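You operate a simulated robot arm through the tools that you are given. There is no shell and no other tool.

The job below is to be done with a simulated two-armed robot. You get a single attempt, and the scene is never put back.

Task
Port P5 shows REVERSED: swap the two clips on the pouch, clear the alarm and start it.

The check looks at the end state, three seconds after you hand in, the way a careful person would. Anything else that was tipped, shoved, dropped, spilled or broken makes it a failure.

Robot
Two 7-joint arms with fingered hands on one trunk that stands fixed in place. Base frame: the origin is at the foot of the trunk, x ahead of it, y to its left, z up; the work surface is at about z = 780. Units: mm, degrees, N and s.
The left shoulder is at [70, 172, 1607], the right one opposite. With the tool pointing down near the work surface each hand reaches from about 100 to 960 mm from the base axis, measured 20 degrees to its own side. Payload 5 kg a hand.
The TCP of each hand is the grasp point between the finger pads, 43 mm short of the fingertips. In the tool frame z runs along the fingers and y along their closing line. The gripper opens to 144 mm; its body begins 50 mm behind the TCP. The gripper is a hand of 5 fingers: y runs from the thumb to the fingers, the wrist lies at [-21, -124, -221] in the tool frame, and closing takes about 1.5 s.
Orientation is told as [roll, pitch, yaw] about the base's x, y, z axes, in that order, counted from this pose: with the fingers straight down and the wrist toward the robot, the tool's x, y and z point along [0, 1, 0], [1, 0, 0] and [0, 0, -1] of the base frame.

Tools
- The arms move only by the tool arm_command. It takes "left_deltas", "right_deltas" or both (then of equal length, played together; a hand with none holds still); each is a list of rows, each an object of numbers (a shift or turn left out is 0, a gripper value left out holds the last): "wx", "wy", "wz": the turn, a rotation vector about the tool's x, y, z in units of 90 degrees (1.0 is 90 degrees); "x", "y", "z": the shift along the tool's x, y, z in units of 100 mm (1.0 is 100 mm). In form: [{"wx": .., "wy": .., "wz": .., "x": .., "y": .., "z": ..}, ...]. A call has 1 to 20 rows; each row is the pose to reach, as a shift and turn from the pose commanded when the call began, along the tool's axes at that moment. "left_grip" and "right_grip" are, for a hand that has rows, the gripper command, from -1 (fully open) to 1 (shut), values between in proportion, set as the call begins (left out, the last holds). A call with a number of a shift or a turn outside -1 to 1 is refused whole. Rows are played at 5 a second. More than 50 mm and 8.6 degrees between two rows, or a gripper value outside its range, and nothing of the call is played. Where a pose cannot be reached the arm comes as near as it can. A force on the tool above 90 N (or 10 N above the force at the start of the call, whichever is more), or a blocked arm, ends the call early, and 0.2 s more pass. The fingers move at their own pace (about 45 mm/s each) and stop on an object; they squeeze with about 26 N. The grip force told is the motor's: it shows also when the fingers shut on nothing. Time passes only in rows, and 0.2 s behind the last, so rows that repeat a pose let the fingers close. It gives the time, the measured TCP pose, the force on the tool (base axes), the opening and the grip force at its end, in the units of the frame above (readings bear some noise), with the torque about the TCP (base axes, N m) and any sound that the robot's microphone picked up.
- Cameras (640 x 400 px; columns grow to the right, rows downward): "scene" is now at [110.1, 3.3, 1810.2]; the picture's right is [0.25, -0.97, 0.00], its down [-0.84, -0.21, -0.50] and it looks along [0.48, 0.12, -0.87] (base axes); focal length 355 px, centre (320, 200). "left" rides on the left gripper at [-86, -109, -168] in its tool frame; the picture's right is [-0.80, -0.28, 0.53], its down [0.54, -0.73, 0.42] and it looks along [0.27, 0.63, 0.73] (tool axes); focal length 275 px, centre (320, 200). "right" rides on the right gripper at [86, -108, -168] in its tool frame; the picture's right is [-0.80, 0.28, -0.53], its down [-0.54, -0.73, 0.42] and it looks along [-0.27, 0.63, 0.73] (tool axes); focal length 275 px, centre (320, 200). There is no depth. A picture from a camera that has moved, and an enlarged one, comes with that camera's place and axes in the base frame and with its lens. The place of the scene camera against the robot may be out by one fixed shift of up to 25 mm in any direction.
- capture(camera): a new picture of that camera. No time passes.
- slide_trunk(by): slides the trunk up (or, below 0, down) by that many mm; the arms and the scene camera ride with it, the base frame stays. It gives what a move gives, with no picture.
- move_fingers(index, middle, ring, little, thumb_bend, thumb_turn, hand): sets how far each is bent, from 0 (flat) to 1 (curled in); at 0.3 the hand is open as for a grip, at 0.7 the pads meet at the TCP. One left out holds its place. A second passes; each finger stops where it meets its share of the squeeze, and holds until it gets a number again. A gripper value or a shape takes the hand back. It gives what a move gives, with no picture; readings hold the bend of each and the force on index, middle, ring, little, thumb and palm. thumb_turn goes from beside the hand (0) to across from the fingers (1), as for a grip.
- set_grasp(shape, hand): the hand has 5 fingers and takes this shape, open, in about a second: jaw (thumb against the fingers, like two jaws); tri (thumb and two fingers); tip (a fingertip pinch); poke (one finger out to press); point (the index stretched); flat (the hand flat); cup (the hand cupped); fist (a fist). The gripper value then closes the fingers along that shape, each until it touches; the sizes above hold for jaw. It gives what a move gives, with no picture.
- aim_head(pan, tilt): turns the head with the scene camera to pan (to the left, within 86 degrees either way) and tilt (down, from -29 to 69), counted from straight ahead of the robot. It gives what a move gives.
- inspect(camera, box): a new picture of the part [left, top, right, bottom] of that camera's present view, enlarged. No time passes.
- hand_in(): hands the job in; it is judged then, once.

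Nothing tells you positions but the pictures and the camera data. Unless the task says otherwise, let go and move clear before handing in.

The tools are called after "Request:" as name(argument=value, ...) on one line, values as JSON. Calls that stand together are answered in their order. arm_command: Moves the arms, as the interface text tells. Its arguments: {"type":"object","properties":{"left_deltas":{"type":"array","items":{"type":"object","properties":{"wx":{"type":"number"},"wy":{"type":"number"},"wz":{"type":"number"},"x":{"type":"number"},"y":{"type":"number"},"z":{"type":"number"}}}},"left_grip":{"type":"number"},"right_deltas":{"type":"array","items":{"type":"object","properties":{"wx":{"type":"number"},"wy":{"type":"number"},"wz":{"type":"number"},"x":{"type":"number"},"y":{"type":"number"},"z":{"type":"number"}}}},"right_grip":{"type":"number"}},"required":[]} The other tools are called the same way: slide_trunk (by) moves the trunk up or down; set_grasp (shape, hand) gives the hand a shape; move_fingers (index, middle, ring, little, thumb_bend, thumb_turn, hand) moves the fingers one by one; aim_head (pan, tilt) turns the head that bears the scene camera; capture (camera) takes a picture; inspect (camera, box) takes an enlarged picture of a part of a camera's view; hand_in () hands the job in.

At the start:

```text
time: 0.0
left_ee_pos: [520.8, 302.4, 1290.0]
left_tool_rot: [0.1, 0.2, 0.0]
left_force: [-0.6, 0.1, 0.1]
left_ft_torque: [-0.01, -0.01, 0.02]
left_gripper_width: 143.4
left_grasp_force: 0.1
left_shape: jaw
left_bend: [0.3, 0.3, 0.3, 0.3, 0.3, 0.98]
left_finger forces: [0.0, 0.0, 0.0, 0.1, 0.0, 0.1]
right_ee_pos: [830.1, -199.5, 1183.2]
right_tool_rot: [0.0, 0.0, 0.0]
right_force: [-0.4, -0.4, 0.0]
right_ft_torque: [0.04, 0.01, 0.0]
right_gripper_width: 143.4
right_grasp_force: 0.0
right_shape: jaw
right_bend: [0.3, 0.3, 0.3, 0.3, 0.3, 0.98]
right_finger forces: [0.0, 0.0, 0.1, 0.0, 0.1, 0.1]
trunk travel left (down, up): [-704.0, 236.0]
head pan, tilt (commanded): [14.3, 60.2]
```

scene: 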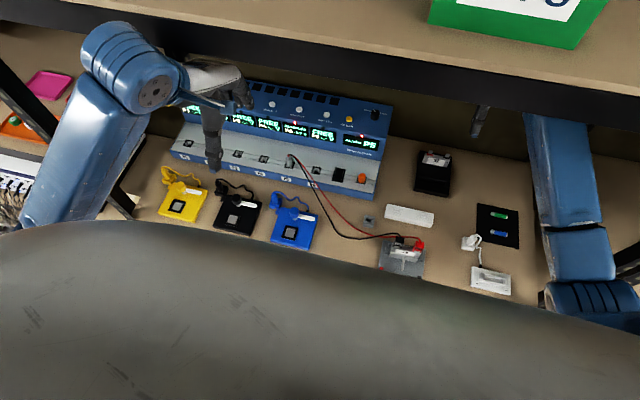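
right: 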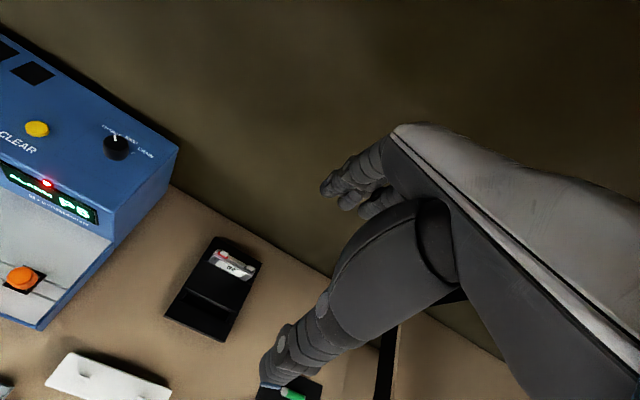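
left: 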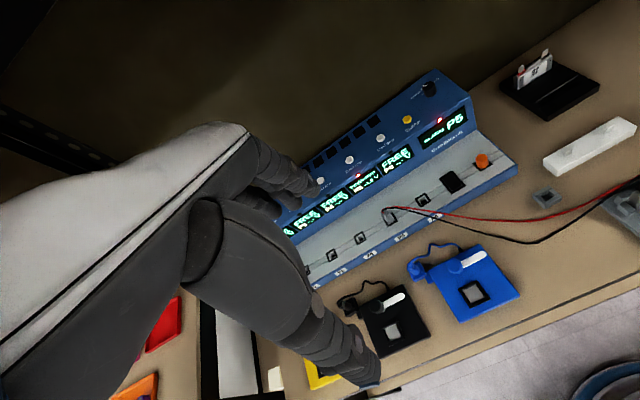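

I see a blue charger/analyser bench unit with several ports, a pouch with red and black clips at the front right, and other accessories. I will look closer before moving anything.

Request:
inspect(camera="scene", box=[340, 180, 540, 305])

Request:
inspect(camera="scene", box=[160, 70, 400, 220])

Request:
inspect(camera="left", box=[280, 70, 520, 220])

Request:
inspect(camera="right", box=[0, 80, 240, 400])

```text
3.20 times, centred on (440, 242) of scene
camera zoom: at [110.1, 3.3, 1810.2], right [0.25, -0.97, 0.0], down [-0.84, -0.21, -0.5], along [0.48, 0.12, -0.87], focal length 1137 px, centre (-64, 64)
```

zoom: 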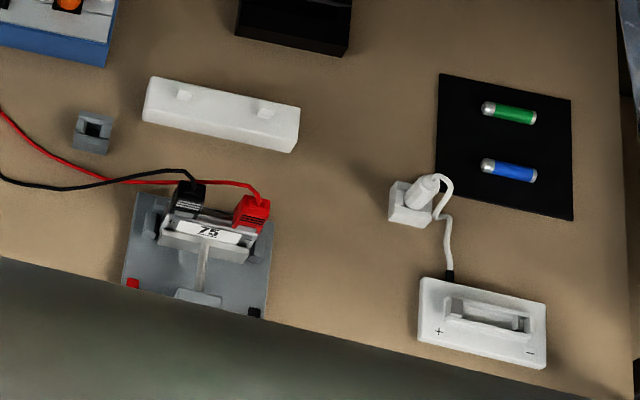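

```text
2.67 times, centred on (280, 145) of scene
camera zoom: at [110.1, 3.3, 1810.2], right [0.25, -0.97, 0.0], down [-0.84, -0.21, -0.5], along [0.48, 0.12, -0.87], focal length 947 px, centre (427, 347)
```

zoom: 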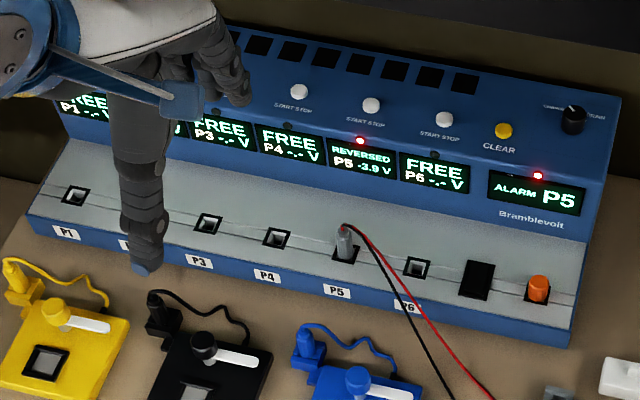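

```text
2.67 times, centred on (400, 145) of left
camera zoom: at [414.0, 214.8, 1457.6], right [-0.29, -0.8, -0.53], down [-0.73, 0.54, -0.42], along [0.62, 0.27, -0.73], focal length 734 px, centre (107, 347)
```

zoom: 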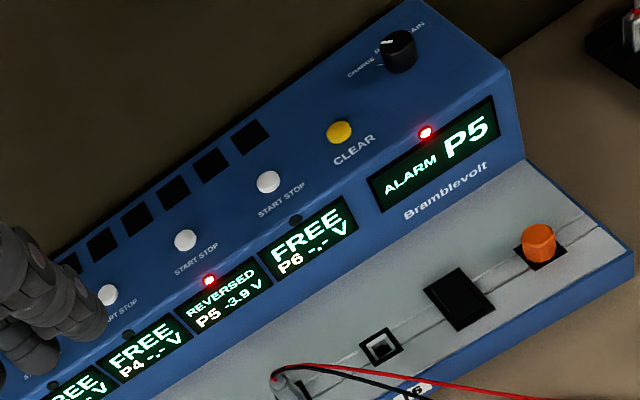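

```text
1.25 times, centred on (120, 240) of right
camera zoom: at [721.8, -113.5, 1351.3], right [0.28, -0.8, 0.53], down [-0.73, -0.54, -0.42], along [0.63, -0.27, -0.73], focal length 344 px, centre (570, 150)
```

zoom: 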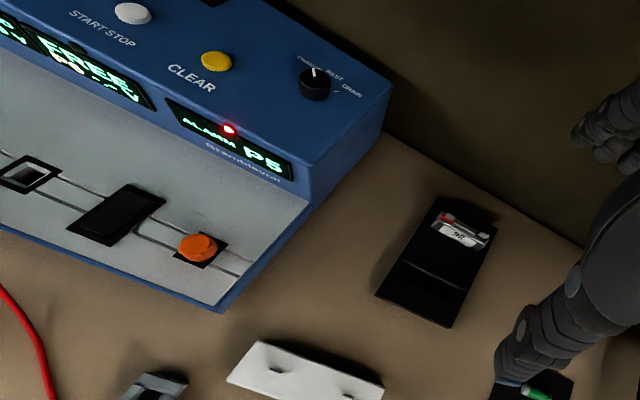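

The pouch "75" sits in a grey stand with a black clip on its left tab and a red clip on its right tab, while the stand seems to carry a red mark on the left and black on the right. I take a closer look at it.

Request:
inspect(camera="scene", box=[370, 225, 440, 290])

Request:
inspect(camera="left", box=[500, 40, 640, 280])

Request:
aim_head(pan=-15, tilt=66)

Request:
capture(camera="scene")

```text
6.15 times, centred on (405, 258) of scene
camera zoom: at [110.1, 3.3, 1810.2], right [0.25, -0.97, 0.0], down [-0.84, -0.21, -0.5], along [0.48, 0.12, -0.87], focal length 2186 px, centre (-203, -154)
```

zoom: 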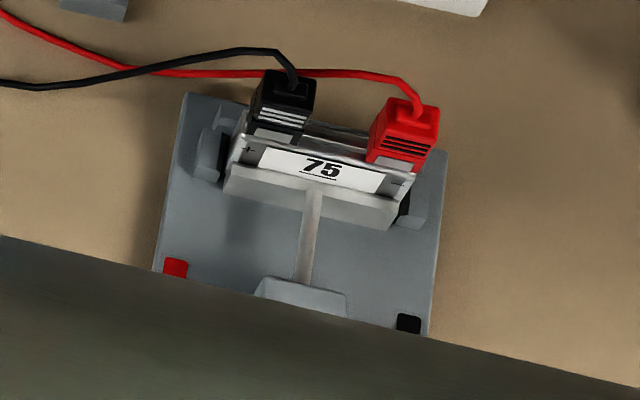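

```text
1.67 times, centred on (570, 160) of left
camera zoom: at [414.0, 214.8, 1457.6], right [-0.29, -0.8, -0.53], down [-0.73, 0.54, -0.42], along [0.62, 0.27, -0.73], focal length 459 px, centre (-97, 267)
```

zoom: 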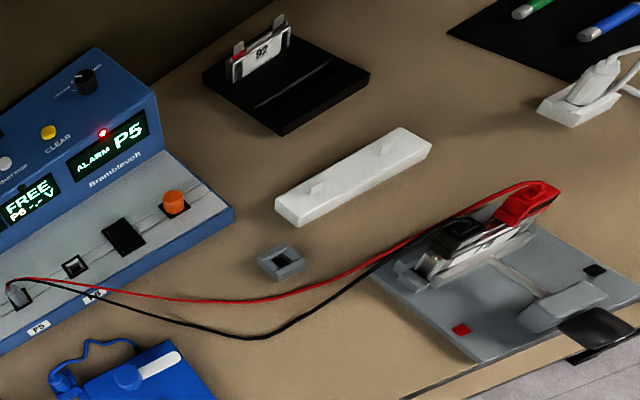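

```text
time: 0.9
left_ee_pos: [521.1, 300.4, 1291.4]
left_tool_rot: [0.0, 0.2, -0.1]
left_force: [-0.7, -0.6, -0.9]
left_ft_torque: [-0.01, -0.03, -0.02]
left_gripper_width: 144.1
left_grasp_force: 0.0
left_shape: jaw
left_bend: [0.3, 0.3, 0.3, 0.3, 0.3, 0.98]
left_finger forces: [0.0, 0.1, 0.1, 0.0, 0.1, 0.0]
right_ee_pos: [830.2, -200.3, 1183.8]
right_tool_rot: [0.0, -0.1, 0.1]
right_force: [0.5, 1.0, -0.3]
right_ft_torque: [0.04, -0.02, -0.02]
right_gripper_width: 143.3
right_grasp_force: 0.0
right_shape: jaw
right_bend: [0.3, 0.3, 0.3, 0.3, 0.3, 0.98]
right_finger forces: [0.0, 0.1, 0.1, 0.1, 0.1, 0.0]
trunk travel left (down, up): [-704.0, 236.0]
head pan, tilt (commanded): [-15.0, 66.0]
```

```text
taken
camera scene: at [103.1, -28.4, 1803.8], right [-0.26, -0.97, 0.0], down [-0.88, 0.24, -0.41], along [0.39, -0.1, -0.91], focal length 355 px, centre (320, 200)
```

scene: 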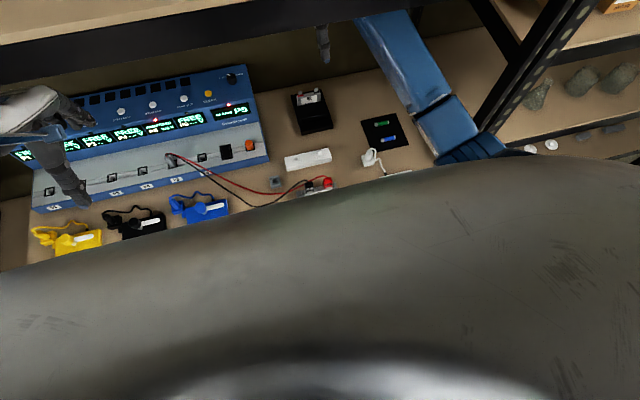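

The stand shows "+" with a red mark on the left and "−" with a black mark on the right, so red must go to the left tab and black to the right. I bring the right hand back toward me so that its camera can view the pouch.

Request:
aim_head(pan=5, tilt=54)

Request:
capture(camera="scene")

Request:
arm_command(right_deltas=[{"y": -0.25}, {"y": -0.5}, {"y": -0.75}, {"y": -1.0}])

Request:
arm_command(right_deltas=[{"y": -0.25}, {"y": -0.5}, {"y": -0.75}, {"y": -1.0}])

Request:
capture(camera="right")

Request:
capture(camera="scene")

```text
time: 1.8
left_ee_pos: [522.3, 302.2, 1291.2]
left_tool_rot: [0.0, 0.2, 0.0]
left_force: [0.3, -0.8, 0.1]
left_ft_torque: [0.02, -0.02, -0.01]
left_gripper_width: 143.8
left_grasp_force: 0.1
left_shape: jaw
left_bend: [0.3, 0.3, 0.3, 0.3, 0.3, 0.98]
left_finger forces: [0.0, 0.0, 0.0, 0.0, 0.1, 0.1]
right_ee_pos: [830.0, -200.0, 1183.1]
right_tool_rot: [0.0, 0.0, -0.1]
right_force: [-0.6, -0.1, -0.2]
right_ft_torque: [0.02, -0.02, 0.0]
right_gripper_width: 143.3
right_grasp_force: 0.0
right_shape: jaw
right_bend: [0.3, 0.3, 0.3, 0.3, 0.3, 0.98]
right_finger forces: [0.0, 0.0, 0.1, 0.0, 0.0, 0.1]
trunk travel left (down, up): [-704.0, 236.0]
head pan, tilt (commanded): [5.0, 54.0]
```

```text
taken
camera scene: at [118.5, -6.8, 1817.7], right [0.09, -1.0, 0.0], down [-0.81, -0.07, -0.59], along [0.58, 0.05, -0.81], focal length 355 px, centre (320, 200)
```

scene: 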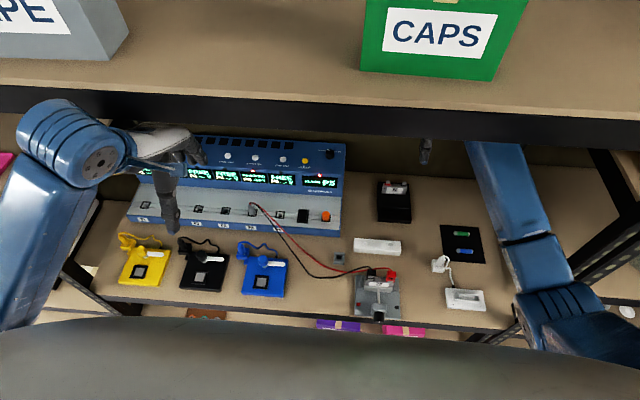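

```text
time: 2.8
left_ee_pos: [519.8, 301.9, 1290.4]
left_tool_rot: [0.0, 0.1, 0.0]
left_force: [0.2, 0.2, 0.8]
left_ft_torque: [0.0, -0.02, -0.01]
left_gripper_width: 143.6
left_grasp_force: 0.1
left_shape: jaw
left_bend: [0.3, 0.3, 0.3, 0.3, 0.3, 0.98]
left_finger forces: [0.0, 0.1, 0.0, 0.0, 0.0, 0.0]
right_ee_pos: [729.6, -201.3, 1184.0]
right_tool_rot: [-0.1, 0.0, 0.0]
right_force: [-0.6, 0.6, 0.2]
right_ft_torque: [0.03, -0.03, -0.03]
right_gripper_width: 143.6
right_grasp_force: 0.1
right_shape: jaw
right_bend: [0.3, 0.3, 0.3, 0.3, 0.3, 0.98]
right_finger forces: [0.1, 0.0, 0.0, 0.1, 0.1, 0.0]
trunk travel left (down, up): [-704.0, 236.0]
head pan, tilt (commanded): [5.0, 54.0]
```

```text
time: 3.8
left_ee_pos: [520.9, 301.8, 1289.8]
left_tool_rot: [0.0, 0.1, 0.1]
left_force: [-0.2, 0.1, -0.2]
left_ft_torque: [0.02, -0.03, -0.01]
left_gripper_width: 143.8
left_grasp_force: 0.0
left_shape: jaw
left_bend: [0.3, 0.3, 0.3, 0.3, 0.3, 0.98]
left_finger forces: [0.0, 0.0, 0.0, 0.0, 0.1, 0.0]
right_ee_pos: [629.3, -201.9, 1185.2]
right_tool_rot: [0.1, 0.0, 0.0]
right_force: [-0.2, 0.0, 0.4]
right_ft_torque: [0.01, -0.04, -0.02]
right_gripper_width: 143.6
right_grasp_force: 0.1
right_shape: jaw
right_bend: [0.3, 0.3, 0.3, 0.3, 0.3, 0.98]
right_finger forces: [0.1, 0.0, 0.1, 0.0, 0.1, 0.0]
trunk travel left (down, up): [-704.0, 236.0]
head pan, tilt (commanded): [5.0, 54.0]
```

```text
taken
camera right: at [520.0, -114.7, 1352.4], right [0.28, -0.8, 0.53], down [-0.73, -0.54, -0.42], along [0.63, -0.27, -0.73], focal length 275 px, centre (320, 200)
```

right: 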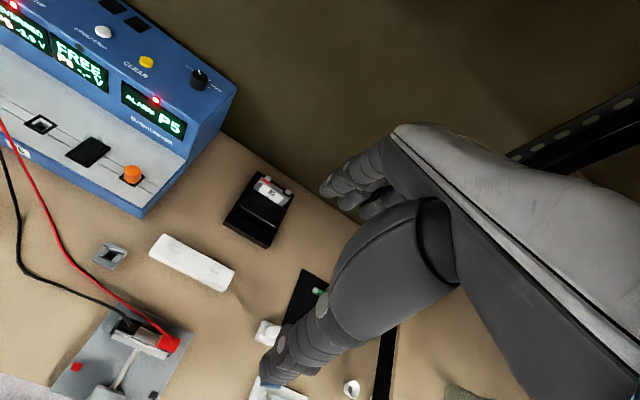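

```text
taken
camera scene: at [117.3, -6.8, 1817.9], right [0.09, -1.0, 0.0], down [-0.81, -0.07, -0.59], along [0.59, 0.05, -0.81], focal length 355 px, centre (320, 200)
```

scene: 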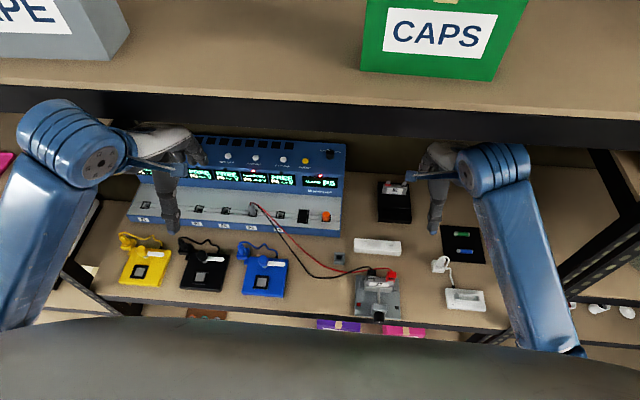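

The scene view now shows everything; the pouch is at about (555, −142). I continue moving the right hand back and down so its camera faces the pouch.

Request:
arm_command(right_deltas=[{"y": -0.25, "z": 0.2}, {"y": -0.5, "z": 0.4}, {"y": -0.75, "z": 0.6}, {"y": -1.0, "z": 0.8}])

Request:
arm_command(right_deltas=[{"y": -0.25, "z": 0.1, "x": 0.1}, {"y": -0.5, "z": 0.3, "x": 0.3}, {"y": -0.75, "z": 0.5, "x": 0.5}, {"y": -1.0, "z": 0.7, "x": 0.7}])

Request:
capture(camera="right")

Request:
capture(camera="scene")

```text
time: 4.8
left_ee_pos: [520.8, 301.2, 1289.8]
left_tool_rot: [0.0, 0.0, 0.0]
left_force: [-0.8, -0.7, -0.4]
left_ft_torque: [0.05, -0.03, -0.02]
left_gripper_width: 143.8
left_grasp_force: 0.1
left_shape: jaw
left_bend: [0.3, 0.3, 0.3, 0.3, 0.3, 0.98]
left_finger forces: [0.1, 0.0, 0.0, 0.1, 0.1, 0.0]
right_ee_pos: [529.1, -202.1, 1104.6]
right_tool_rot: [0.0, -0.1, 0.1]
right_force: [-0.8, 0.2, -0.5]
right_ft_torque: [0.03, 0.01, 0.01]
right_gripper_width: 143.9
right_grasp_force: 0.0
right_shape: jaw
right_bend: [0.3, 0.3, 0.3, 0.3, 0.3, 0.98]
right_finger forces: [0.0, 0.0, 0.0, 0.1, 0.0, 0.0]
trunk travel left (down, up): [-704.0, 236.0]
head pan, tilt (commanded): [5.0, 54.0]
```

```text
time: 5.8
left_ee_pos: [520.2, 302.0, 1292.1]
left_tool_rot: [-0.1, 0.2, 0.0]
left_force: [-0.8, 0.3, 0.0]
left_ft_torque: [-0.05, 0.02, -0.03]
left_gripper_width: 143.7
left_grasp_force: 0.2
left_shape: jaw
left_bend: [0.3, 0.3, 0.3, 0.3, 0.3, 0.98]
left_finger forces: [0.1, 0.1, 0.1, 0.1, 0.0, 0.0]
right_ee_pos: [429.1, -131.5, 1034.5]
right_tool_rot: [-0.2, -0.1, 0.0]
right_force: [-0.4, -0.3, 0.1]
right_ft_torque: [-0.01, -0.02, -0.01]
right_gripper_width: 143.7
right_grasp_force: 0.1
right_shape: jaw
right_bend: [0.3, 0.3, 0.3, 0.3, 0.3, 0.98]
right_finger forces: [0.1, 0.1, 0.1, 0.0, 0.1, 0.1]
trunk travel left (down, up): [-704.0, 236.0]
head pan, tilt (commanded): [5.0, 54.0]
```

```text
taken
camera right: at [320.5, -44.2, 1201.7], right [0.28, -0.8, 0.54], down [-0.72, -0.54, -0.42], along [0.63, -0.27, -0.73], focal length 275 px, centre (320, 200)
```

right: 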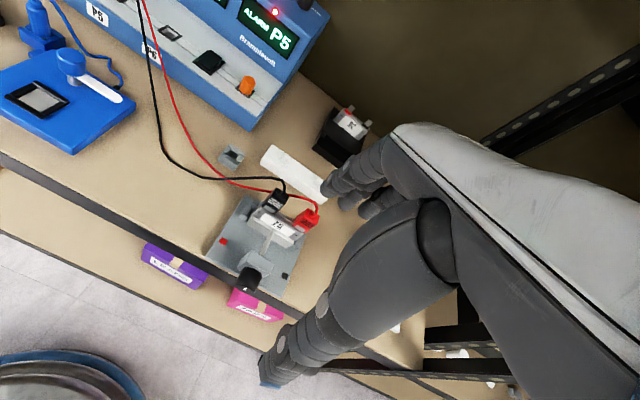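

```text
taken
camera scene: at [116.7, -5.3, 1817.9], right [0.09, -1.0, 0.0], down [-0.81, -0.07, -0.59], along [0.59, 0.05, -0.81], focal length 355 px, centre (320, 200)
```

scene: 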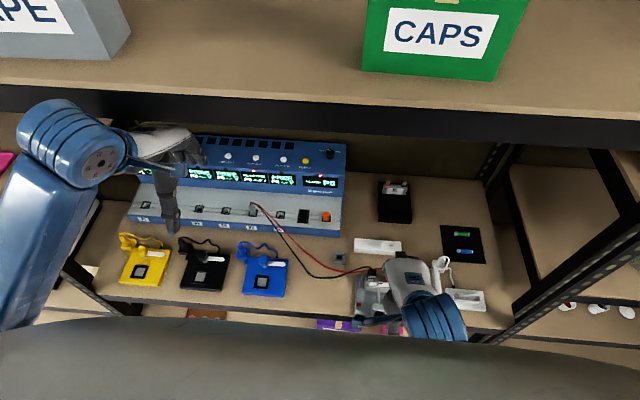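

Request:
inspect(camera="right", box=[190, 140, 350, 300])

Request:
inspect(camera="left", box=[480, 100, 640, 240])

```text
2.50 times, centred on (270, 220) of right
camera zoom: at [320.5, -44.2, 1201.7], right [0.28, -0.8, 0.54], down [-0.72, -0.54, -0.42], along [0.63, -0.27, -0.73], focal length 688 px, centre (445, 150)
```

zoom: 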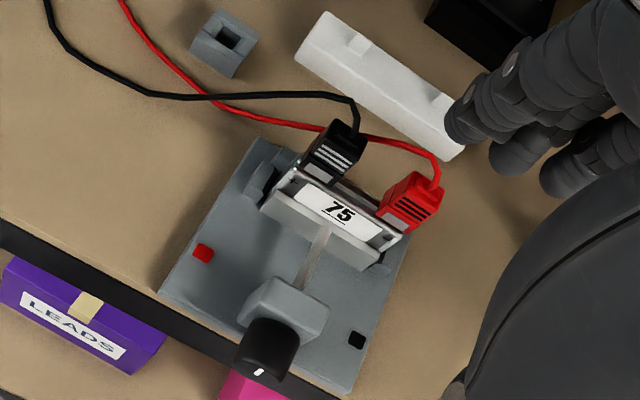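

```text
2.86 times, centred on (560, 170) of left
camera zoom: at [412.5, 216.0, 1457.9], right [-0.29, -0.8, -0.53], down [-0.73, 0.54, -0.42], along [0.63, 0.27, -0.73], focal length 786 px, centre (-366, 286)
```

zoom: 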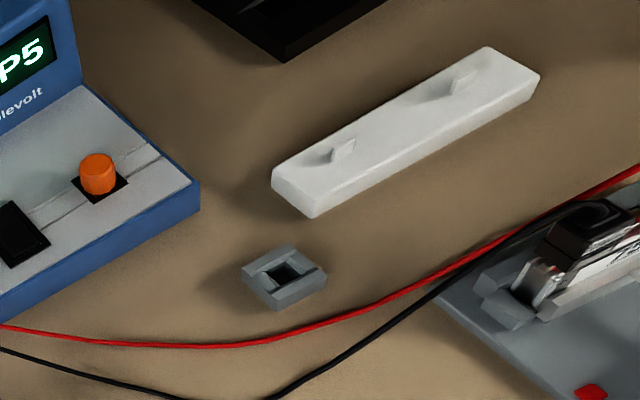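

The pouch is clamped in a small vise (knob in front), aligned with the base axes; the black clip is at about y −105 and the red at y −160, and there is a white bar with two fins behind it for parking clips. I try the fingertip pinch shape on both hands here in free air to see how it looks.

Request:
set_grasp(hand="right", shape="tip")

Request:
capture(camera="right")

Request:
set_grasp(hand="left", shape="tip")

Request:
capture(camera="left")

```text
time: 6.7
left_ee_pos: [521.7, 301.5, 1289.4]
left_tool_rot: [0.0, 0.3, 0.0]
left_force: [0.5, -0.6, 0.8]
left_ft_torque: [0.02, -0.01, -0.02]
left_gripper_width: 143.8
left_grasp_force: 0.1
left_shape: jaw
left_bend: [0.3, 0.3, 0.3, 0.3, 0.3, 0.98]
left_finger forces: [0.1, 0.1, 0.0, 0.0, 0.0, 0.0]
right_ee_pos: [430.6, -131.3, 1033.5]
right_tool_rot: [0.0, -0.1, 0.0]
right_force: [0.3, -0.6, 0.0]
right_ft_torque: [0.0, -0.01, 0.02]
right_gripper_width: 144.0
right_grasp_force: 0.1
right_shape: tip
right_bend: [0.3, 0.98, 0.99, 0.99, 0.3, 0.98]
right_finger forces: [0.0, 0.1, 0.1, 0.0, 0.1, 0.0]
trunk travel left (down, up): [-704.0, 236.0]
head pan, tilt (commanded): [5.0, 54.0]
```

```text
taken
camera right: at [322.2, -45.7, 1201.5], right [0.28, -0.8, 0.53], down [-0.73, -0.54, -0.42], along [0.63, -0.27, -0.73], focal length 275 px, centre (320, 200)
```

right: 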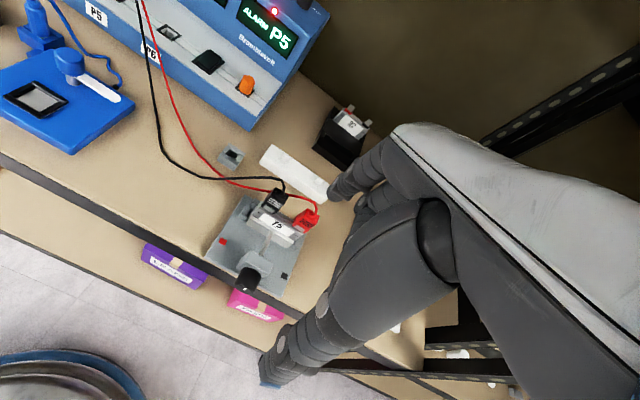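

```text
time: 7.6
left_ee_pos: [521.4, 301.7, 1290.5]
left_tool_rot: [0.0, 0.2, 0.0]
left_force: [0.6, 0.7, 0.0]
left_ft_torque: [0.02, 0.0, -0.03]
left_gripper_width: 143.8
left_grasp_force: 0.1
left_shape: tip
left_bend: [0.3, 0.98, 0.99, 0.99, 0.3, 0.98]
left_finger forces: [0.0, 0.0, 0.0, 0.0, 0.0, 0.1]
right_ee_pos: [429.2, -132.1, 1033.7]
right_tool_rot: [0.0, 0.0, 0.1]
right_force: [0.4, 0.2, -0.8]
right_ft_torque: [-0.03, 0.02, -0.01]
right_gripper_width: 143.9
right_grasp_force: 0.2
right_shape: tip
right_bend: [0.3, 0.98, 0.99, 0.99, 0.3, 0.98]
right_finger forces: [0.0, 0.0, 0.0, 0.1, 0.0, 0.1]
trunk travel left (down, up): [-704.0, 236.0]
head pan, tilt (commanded): [5.0, 54.0]
```

```text
taken
camera left: at [413.8, 214.9, 1457.7], right [-0.29, -0.8, -0.53], down [-0.73, 0.54, -0.42], along [0.62, 0.27, -0.73], focal length 275 px, centre (320, 200)
```

left: 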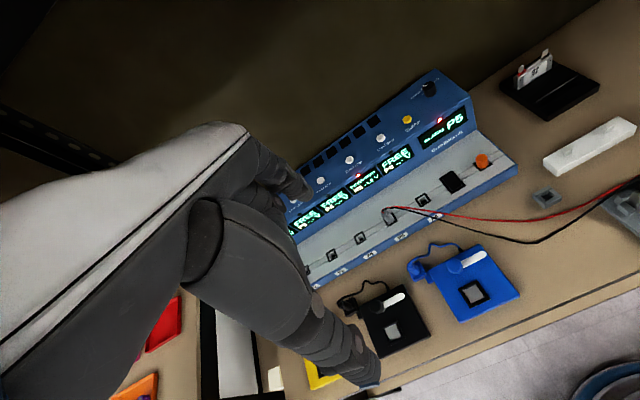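

The tip shape curls the other three fingers away. I close the right pinch in free air to see exactly where the thumb and index meet.

Request:
arm_command(right_deltas=[{}, {}, {}, {}, {}, {}, {}, {}, {}], right_grip=1.0)

Request:
capture(camera="right")

Request:
inspect(camera="scene", box=[330, 230, 490, 340])

```text
time: 9.6
left_ee_pos: [521.0, 301.9, 1290.8]
left_tool_rot: [0.0, 0.2, -0.1]
left_force: [0.3, -0.1, -0.6]
left_ft_torque: [-0.01, -0.01, 0.0]
left_gripper_width: 143.9
left_grasp_force: 0.0
left_shape: tip
left_bend: [0.3, 0.98, 0.99, 0.99, 0.3, 0.98]
left_finger forces: [0.1, 0.0, 0.1, 0.0, 0.1, 0.0]
right_ee_pos: [430.1, -133.3, 1034.7]
right_tool_rot: [0.0, -0.1, 0.1]
right_force: [0.2, -0.2, -0.3]
right_ft_torque: [-0.03, -0.01, 0.01]
right_gripper_width: 0.0
right_grasp_force: 19.7
right_shape: tip
right_bend: [0.7, 0.99, 1.0, 1.0, 0.59, 1.0]
right_finger forces: [0.0, 0.0, 0.1, 0.1, 0.1, 0.1]
trunk travel left (down, up): [-704.0, 236.0]
head pan, tilt (commanded): [5.0, 54.0]
```

```text
taken
camera right: at [321.8, -45.3, 1201.5], right [0.28, -0.8, 0.53], down [-0.73, -0.54, -0.42], along [0.63, -0.27, -0.73], focal length 275 px, centre (320, 200)
```

right: 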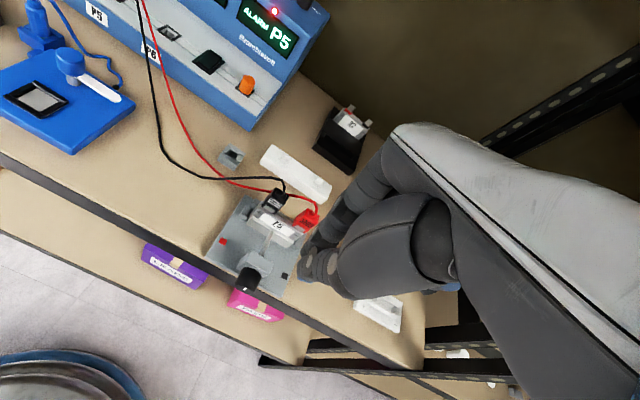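

```text
3.64 times, centred on (410, 285) of scene
camera zoom: at [118.3, -6.7, 1817.8], right [0.09, -1.0, 0.0], down [-0.81, -0.07, -0.59], along [0.59, 0.05, -0.81], focal length 1292 px, centre (-7, -109)
```

zoom: 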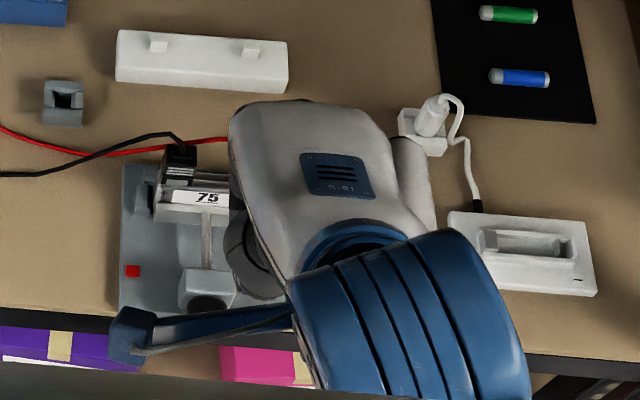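

Request:
inspect(camera="right", box=[260, 150, 460, 310])

Request:
arm_command(right_deltas=[{}, {}, {}, {}, {}, {}], right_grip=0.4)

Request:
inspect(camera="right", box=[260, 150, 460, 310])

```text
2.50 times, centred on (360, 230) of right
camera zoom: at [321.8, -45.3, 1201.5], right [0.28, -0.8, 0.53], down [-0.73, -0.54, -0.42], along [0.63, -0.27, -0.73], focal length 688 px, centre (220, 125)
```

zoom: 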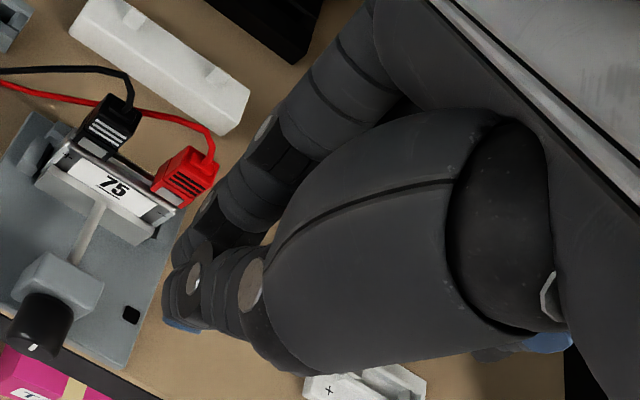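

```text
time: 11.0
left_ee_pos: [522.0, 301.3, 1289.7]
left_tool_rot: [0.0, 0.3, 0.0]
left_force: [0.6, 0.0, 0.0]
left_ft_torque: [0.0, 0.01, 0.0]
left_gripper_width: 143.7
left_grasp_force: 0.0
left_shape: tip
left_bend: [0.3, 0.98, 0.99, 0.99, 0.3, 0.98]
left_finger forces: [0.0, 0.0, 0.1, 0.1, 0.0, 0.1]
right_ee_pos: [430.1, -130.5, 1033.3]
right_tool_rot: [0.0, 0.0, -0.1]
right_force: [0.0, -0.4, -0.6]
right_ft_torque: [-0.05, 0.0, -0.02]
right_gripper_width: 42.9
right_grasp_force: 0.1
right_shape: tip
right_bend: [0.73, 0.98, 0.99, 0.99, 0.74, 1.0]
right_finger forces: [0.1, 0.0, 0.1, 0.0, 0.0, 0.0]
trunk travel left (down, up): [-704.0, 236.0]
head pan, tilt (commanded): [5.0, 54.0]
```

```text
2.50 times, centred on (360, 230) of right
camera zoom: at [321.8, -45.3, 1201.5], right [0.28, -0.8, 0.53], down [-0.73, -0.54, -0.42], along [0.63, -0.27, -0.73], focal length 688 px, centre (220, 125)
```

zoom: 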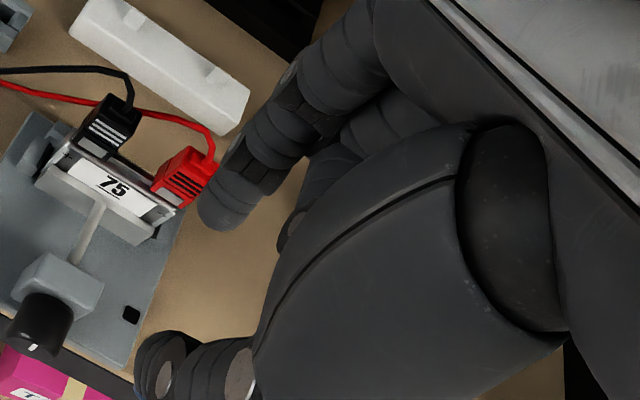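

The pinch closes near the TCP. I now bring the left hand around, yawed so its camera looks from the left toward the vise, to get a second, more sideways view.

Request:
arm_command(left_deltas=[{"wz": 0.083, "x": -0.083, "z": 0.083}, {"wz": 0.167, "x": -0.167, "z": 0.167}, {"wz": 0.25, "x": -0.25, "z": 0.25}, {"wz": 0.333, "x": -0.333, "z": 0.333}, {"wz": 0.417, "x": -0.417, "z": 0.417}, {"wz": 0.5, "x": -0.5, "z": 0.5}, {"wz": 0.583, "x": -0.583, "z": 0.583}, {"wz": 0.667, "x": -0.667, "z": 0.667}, {"wz": 0.75, "x": -0.75, "z": 0.75}, {"wz": 0.833, "x": -0.833, "z": 0.833}, {"wz": 0.917, "x": -0.917, "z": 0.917}, {"wz": 1.0, "x": -1.0, "z": 1.0}])

Request:
capture(camera="left")

Request:
capture(camera="scene")

```text
time: 13.6
left_ee_pos: [519.2, 202.1, 1191.1]
left_tool_rot: [-0.1, 0.0, -90.1]
left_force: [-0.9, 0.0, 0.0]
left_ft_torque: [-0.01, -0.02, 0.01]
left_gripper_width: 143.9
left_grasp_force: 0.1
left_shape: tip
left_bend: [0.3, 0.98, 0.99, 0.99, 0.3, 0.98]
left_finger forces: [0.0, 0.0, 0.0, 0.0, 0.1, 0.1]
right_ee_pos: [430.2, -132.0, 1033.8]
right_tool_rot: [0.0, 0.0, -0.1]
right_force: [0.5, 0.9, -0.3]
right_ft_torque: [0.01, -0.03, 0.0]
right_gripper_width: 42.6
right_grasp_force: 0.1
right_shape: tip
right_bend: [0.73, 0.98, 0.99, 0.99, 0.74, 1.0]
right_finger forces: [0.1, 0.0, 0.1, 0.0, 0.0, 0.0]
trunk travel left (down, up): [-704.0, 236.0]
head pan, tilt (commanded): [5.0, 54.0]
```

```text
taken
camera left: at [434.4, 310.2, 1357.5], right [-0.8, 0.29, -0.53], down [0.54, 0.72, -0.42], along [0.26, -0.63, -0.73], focal length 275 px, centre (320, 200)
```

left: 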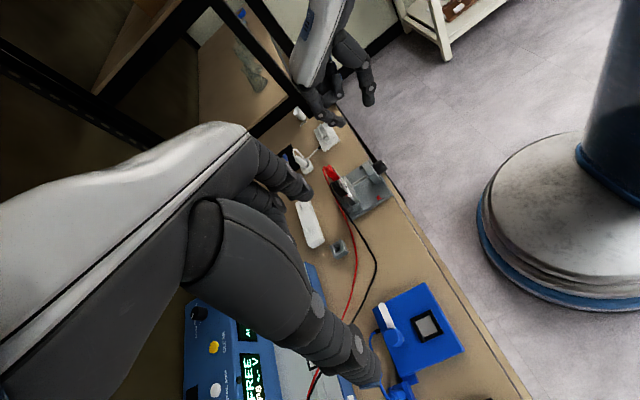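

```text
taken
camera scene: at [117.3, -7.1, 1817.9], right [0.09, -1.0, 0.0], down [-0.81, -0.07, -0.59], along [0.59, 0.05, -0.81], focal length 355 px, centre (320, 200)
```

scene: 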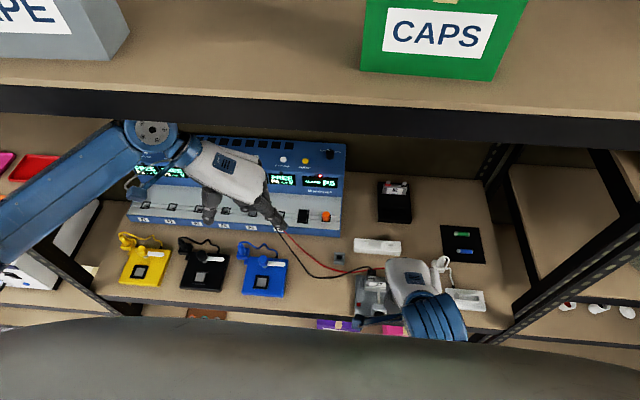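

Request:
arm_command(left_deltas=[{"y": 0.25, "z": 0.25}, {"y": 0.5, "z": 0.5}, {"y": 0.75, "z": 0.75}, {"y": 1.0, "z": 1.0}])

Request:
capture(camera="left")

Request:
inspect(camera="left", box=[240, 110, 400, 220])

```text
time: 14.6
left_ee_pos: [522.6, 102.1, 1091.5]
left_tool_rot: [-0.3, 0.0, -90.1]
left_force: [0.2, -0.6, 0.4]
left_ft_torque: [0.01, 0.04, -0.03]
left_gripper_width: 144.1
left_grasp_force: 0.0
left_shape: tip
left_bend: [0.3, 0.98, 0.99, 0.99, 0.3, 0.98]
left_finger forces: [0.0, 0.0, 0.1, 0.1, 0.1, 0.0]
right_ee_pos: [430.2, -132.8, 1033.6]
right_tool_rot: [0.0, 0.1, 0.0]
right_force: [0.2, 0.0, -0.9]
right_ft_torque: [0.02, 0.02, 0.02]
right_gripper_width: 42.9
right_grasp_force: 0.2
right_shape: tip
right_bend: [0.73, 0.98, 0.99, 0.99, 0.74, 1.0]
right_finger forces: [0.0, 0.0, 0.0, 0.0, 0.1, 0.0]
trunk travel left (down, up): [-704.0, 236.0]
head pan, tilt (commanded): [5.0, 54.0]
```

```text
taken
camera left: at [437.3, 209.6, 1258.8], right [-0.8, 0.28, -0.53], down [0.54, 0.73, -0.42], along [0.27, -0.63, -0.73], focal length 275 px, centre (320, 200)
```

left: 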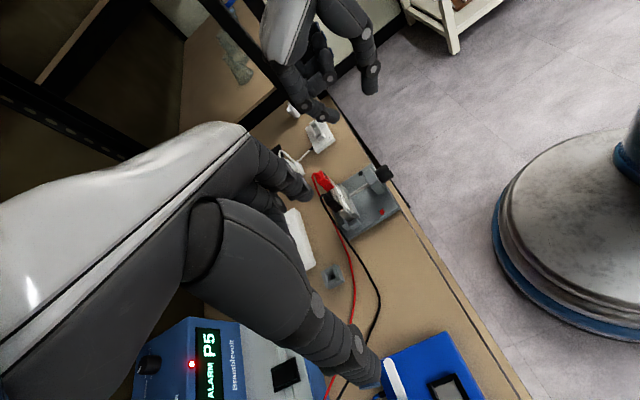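

```text
3.64 times, centred on (320, 165) of left
camera zoom: at [437.3, 209.6, 1258.8], right [-0.8, 0.28, -0.53], down [0.54, 0.73, -0.42], along [0.27, -0.63, -0.73], focal length 1001 px, centre (320, 327)
```

zoom: 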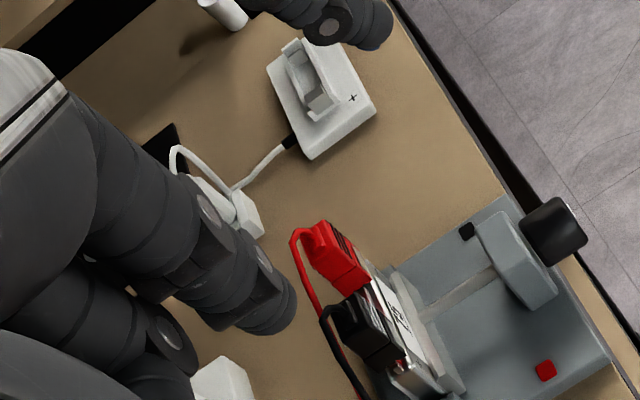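

Request:
arm_command(left_deltas=[{"y": 0.2, "z": 0.25}, {"y": 0.4, "z": 0.5}, {"y": 0.5, "z": 0.7}, {"y": 0.6, "z": 0.9}])

Request:
inspect(camera="left", box=[240, 90, 440, 230])

Request:
inspect(camera="left", box=[300, 140, 380, 200])

```text
time: 15.6
left_ee_pos: [521.5, 41.5, 1000.1]
left_tool_rot: [-0.2, -0.1, -90.1]
left_force: [-0.5, 0.6, -0.1]
left_ft_torque: [0.0, 0.06, 0.02]
left_gripper_width: 143.9
left_grasp_force: 0.0
left_shape: tip
left_bend: [0.3, 0.98, 0.99, 0.99, 0.3, 0.98]
left_finger forces: [0.0, 0.0, 0.1, 0.0, 0.0, 0.0]
right_ee_pos: [431.1, -133.0, 1033.1]
right_tool_rot: [0.0, 0.0, 0.0]
right_force: [0.3, -0.4, -0.2]
right_ft_torque: [0.0, 0.02, -0.03]
right_gripper_width: 42.6
right_grasp_force: 0.1
right_shape: tip
right_bend: [0.73, 0.98, 0.99, 0.99, 0.74, 1.0]
right_finger forces: [0.0, 0.0, 0.0, 0.0, 0.0, 0.0]
trunk travel left (down, up): [-704.0, 236.0]
head pan, tilt (commanded): [5.0, 54.0]
```

```text
2.86 times, centred on (340, 160) of left
camera zoom: at [435.1, 149.7, 1167.0], right [-0.8, 0.28, -0.53], down [0.54, 0.72, -0.43], along [0.27, -0.63, -0.73], focal length 786 px, centre (263, 314)
```

zoom: 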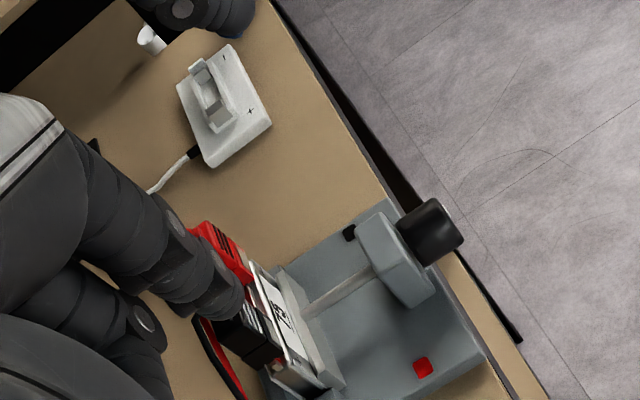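

```text
6.67 times, centred on (340, 170) of left
camera zoom: at [435.1, 149.7, 1167.0], right [-0.8, 0.28, -0.53], down [0.54, 0.72, -0.43], along [0.27, -0.63, -0.73], focal length 1835 px, centre (187, 400)
```

zoom: 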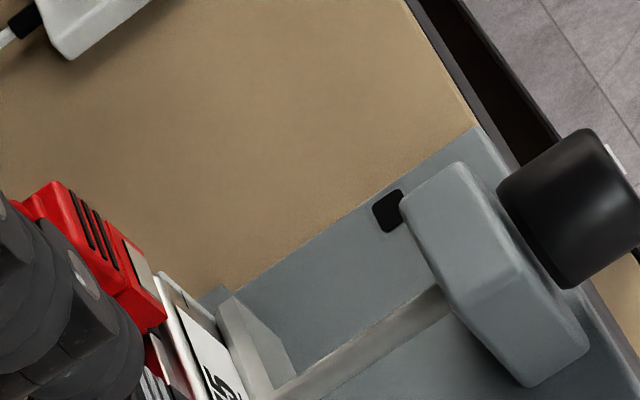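

Request:
arm_command(left_deltas=[{"x": 0.3}, {"x": 0.6}, {"x": 0.9}])

Request:
capture(camera="left")

Request:
inspect(camera="left", box=[340, 110, 500, 230])

```text
time: 16.4
left_ee_pos: [611.1, 41.4, 1001.0]
left_tool_rot: [-0.2, 0.0, -90.1]
left_force: [-0.5, 0.6, -0.4]
left_ft_torque: [0.02, -0.01, -0.02]
left_gripper_width: 143.8
left_grasp_force: 0.0
left_shape: tip
left_bend: [0.3, 0.98, 0.99, 0.99, 0.3, 0.98]
left_finger forces: [0.0, 0.1, 0.0, 0.0, 0.0, 0.0]
right_ee_pos: [428.8, -132.3, 1033.9]
right_tool_rot: [-0.1, 0.0, 0.0]
right_force: [0.0, -0.7, -0.2]
right_ft_torque: [0.02, 0.05, -0.03]
right_gripper_width: 42.6
right_grasp_force: 0.1
right_shape: tip
right_bend: [0.73, 0.98, 0.99, 0.99, 0.74, 1.0]
right_finger forces: [0.0, 0.0, 0.1, 0.1, 0.0, 0.0]
trunk travel left (down, up): [-704.0, 236.0]
head pan, tilt (commanded): [5.0, 54.0]
```

```text
taken
camera left: at [526.3, 148.4, 1168.4], right [-0.8, 0.28, -0.53], down [0.54, 0.72, -0.43], along [0.26, -0.63, -0.73], focal length 275 px, centre (320, 200)
```

left: 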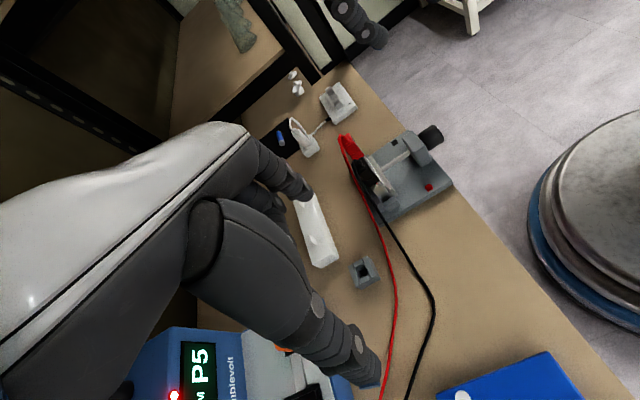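

```text
3.33 times, centred on (420, 170) of left
camera zoom: at [526.3, 148.4, 1168.4], right [-0.8, 0.28, -0.53], down [0.54, 0.72, -0.43], along [0.26, -0.63, -0.73], focal length 918 px, centre (-13, 300)
```

zoom: 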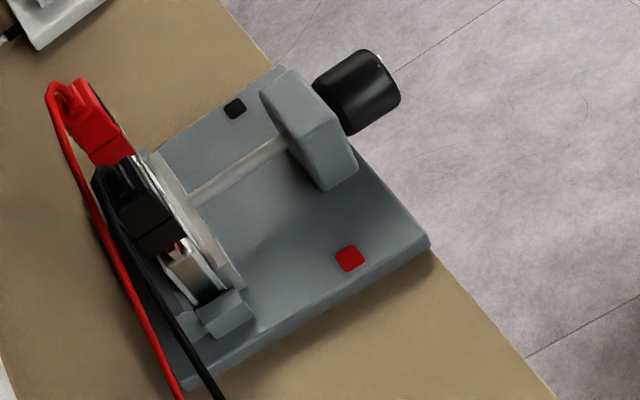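

Request:
inspect(camera="left", box=[330, 125, 420, 190])

Request:
inspect(camera="left", box=[250, 170, 410, 300])

Request:
inspect(camera="right", box=[230, 180, 330, 260])

Request:
inspect(camera="scene", box=[340, 225, 420, 285])

```text
6.15 times, centred on (375, 158) of left
camera zoom: at [526.3, 148.4, 1168.4], right [-0.8, 0.28, -0.53], down [0.54, 0.72, -0.43], along [0.26, -0.63, -0.73], focal length 1694 px, centre (-18, 462)
```

zoom: 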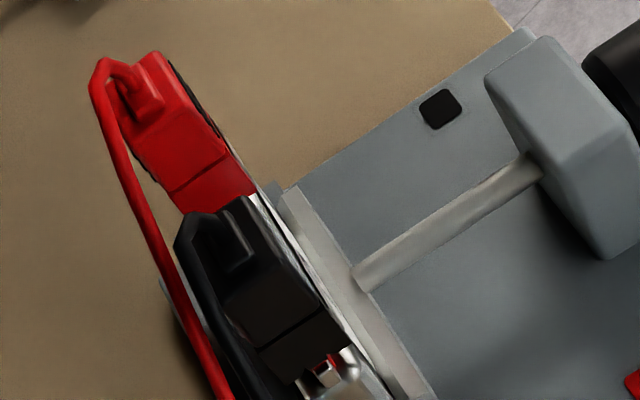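

```text
3.08 times, centred on (330, 235) of left
camera zoom: at [526.3, 148.4, 1168.4], right [-0.8, 0.28, -0.53], down [0.54, 0.72, -0.43], along [0.26, -0.63, -0.73], focal length 847 px, centre (289, 92)
```

zoom: 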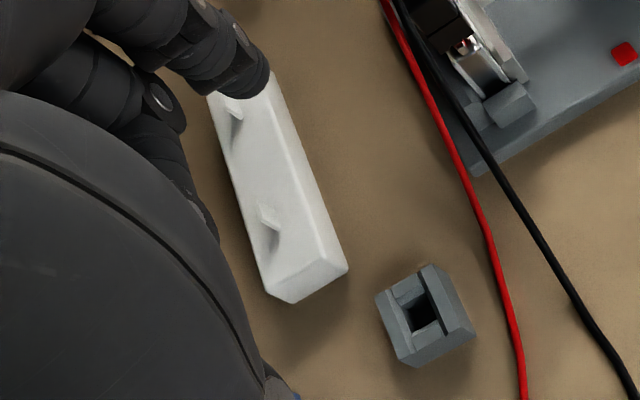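

```text
5.00 times, centred on (280, 220) of right
camera zoom: at [322.4, -45.7, 1201.3], right [0.28, -0.8, 0.53], down [-0.73, -0.54, -0.42], along [0.63, -0.27, -0.73], focal length 1376 px, centre (520, 100)
```

zoom: 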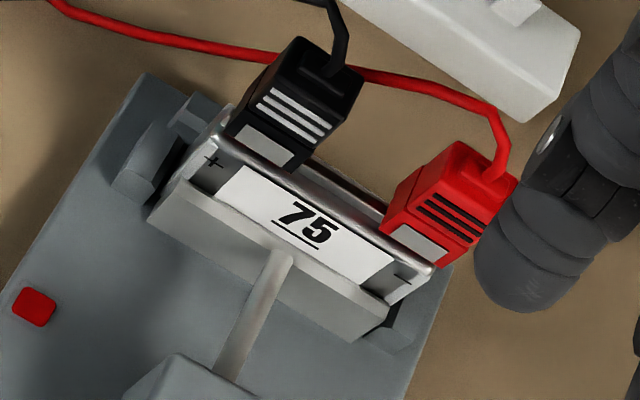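

```text
6.67 times, centred on (380, 255) of scene
camera zoom: at [119.3, -7.4, 1817.7], right [0.09, -1.0, 0.0], down [-0.81, -0.07, -0.59], along [0.58, 0.05, -0.81], focal length 2369 px, centre (-80, -167)
```

zoom: 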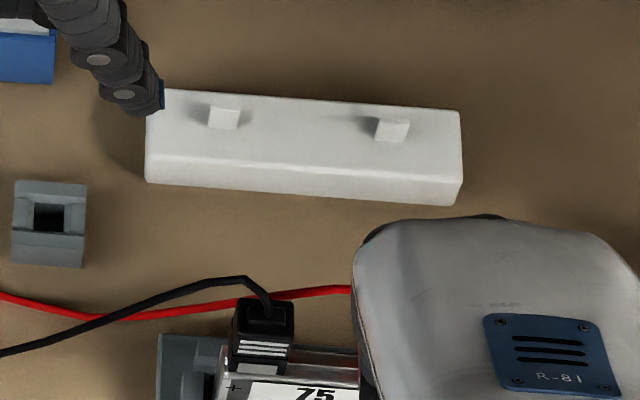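

Request:
inspect(camera="right", box=[264, 184, 304, 214])

Request:
inspect(camera="right", box=[294, 200, 334, 236])

Request:
inspect(camera="left", box=[340, 128, 390, 186])

```text
13.33 times, centred on (284, 199) of right
camera zoom: at [322.4, -45.7, 1201.3], right [0.28, -0.8, 0.53], down [-0.73, -0.54, -0.42], along [0.63, -0.27, -0.73], focal length 3670 px, centre (800, 213)
```

zoom: 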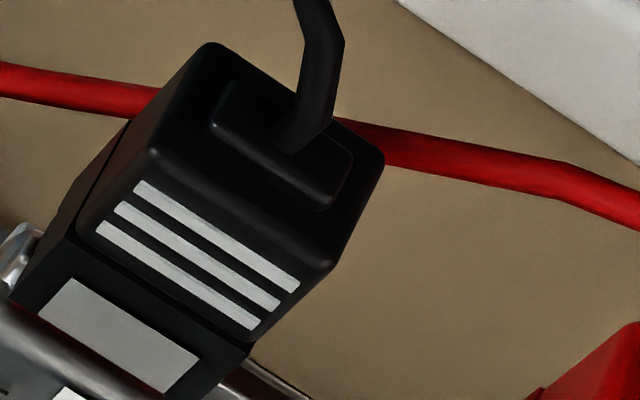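

```text
11.11 times, centred on (314, 218) of right
camera zoom: at [322.4, -45.7, 1201.3], right [0.28, -0.8, 0.53], down [-0.73, -0.54, -0.42], along [0.63, -0.27, -0.73], focal length 3059 px, centre (387, 0)
```

zoom: 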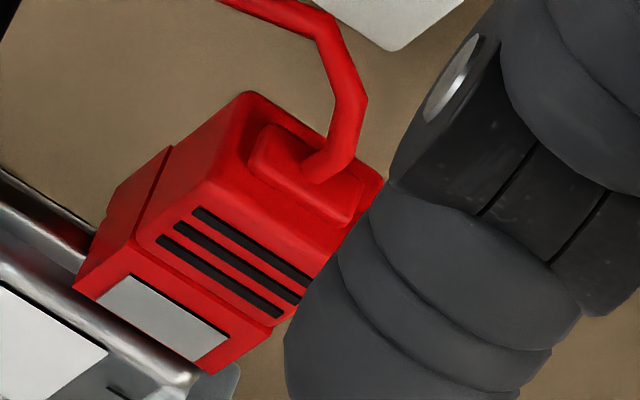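

```text
6.90 times, centred on (365, 157) of left
camera zoom: at [526.3, 148.4, 1168.4], right [-0.8, 0.28, -0.53], down [0.54, 0.72, -0.43], along [0.26, -0.63, -0.73], focal length 1898 px, centre (10, 497)
```

zoom: 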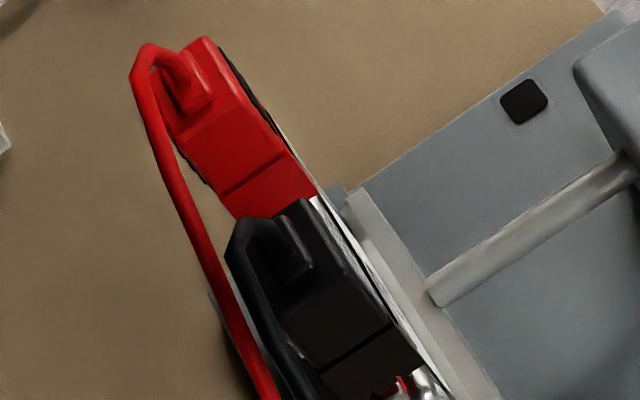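

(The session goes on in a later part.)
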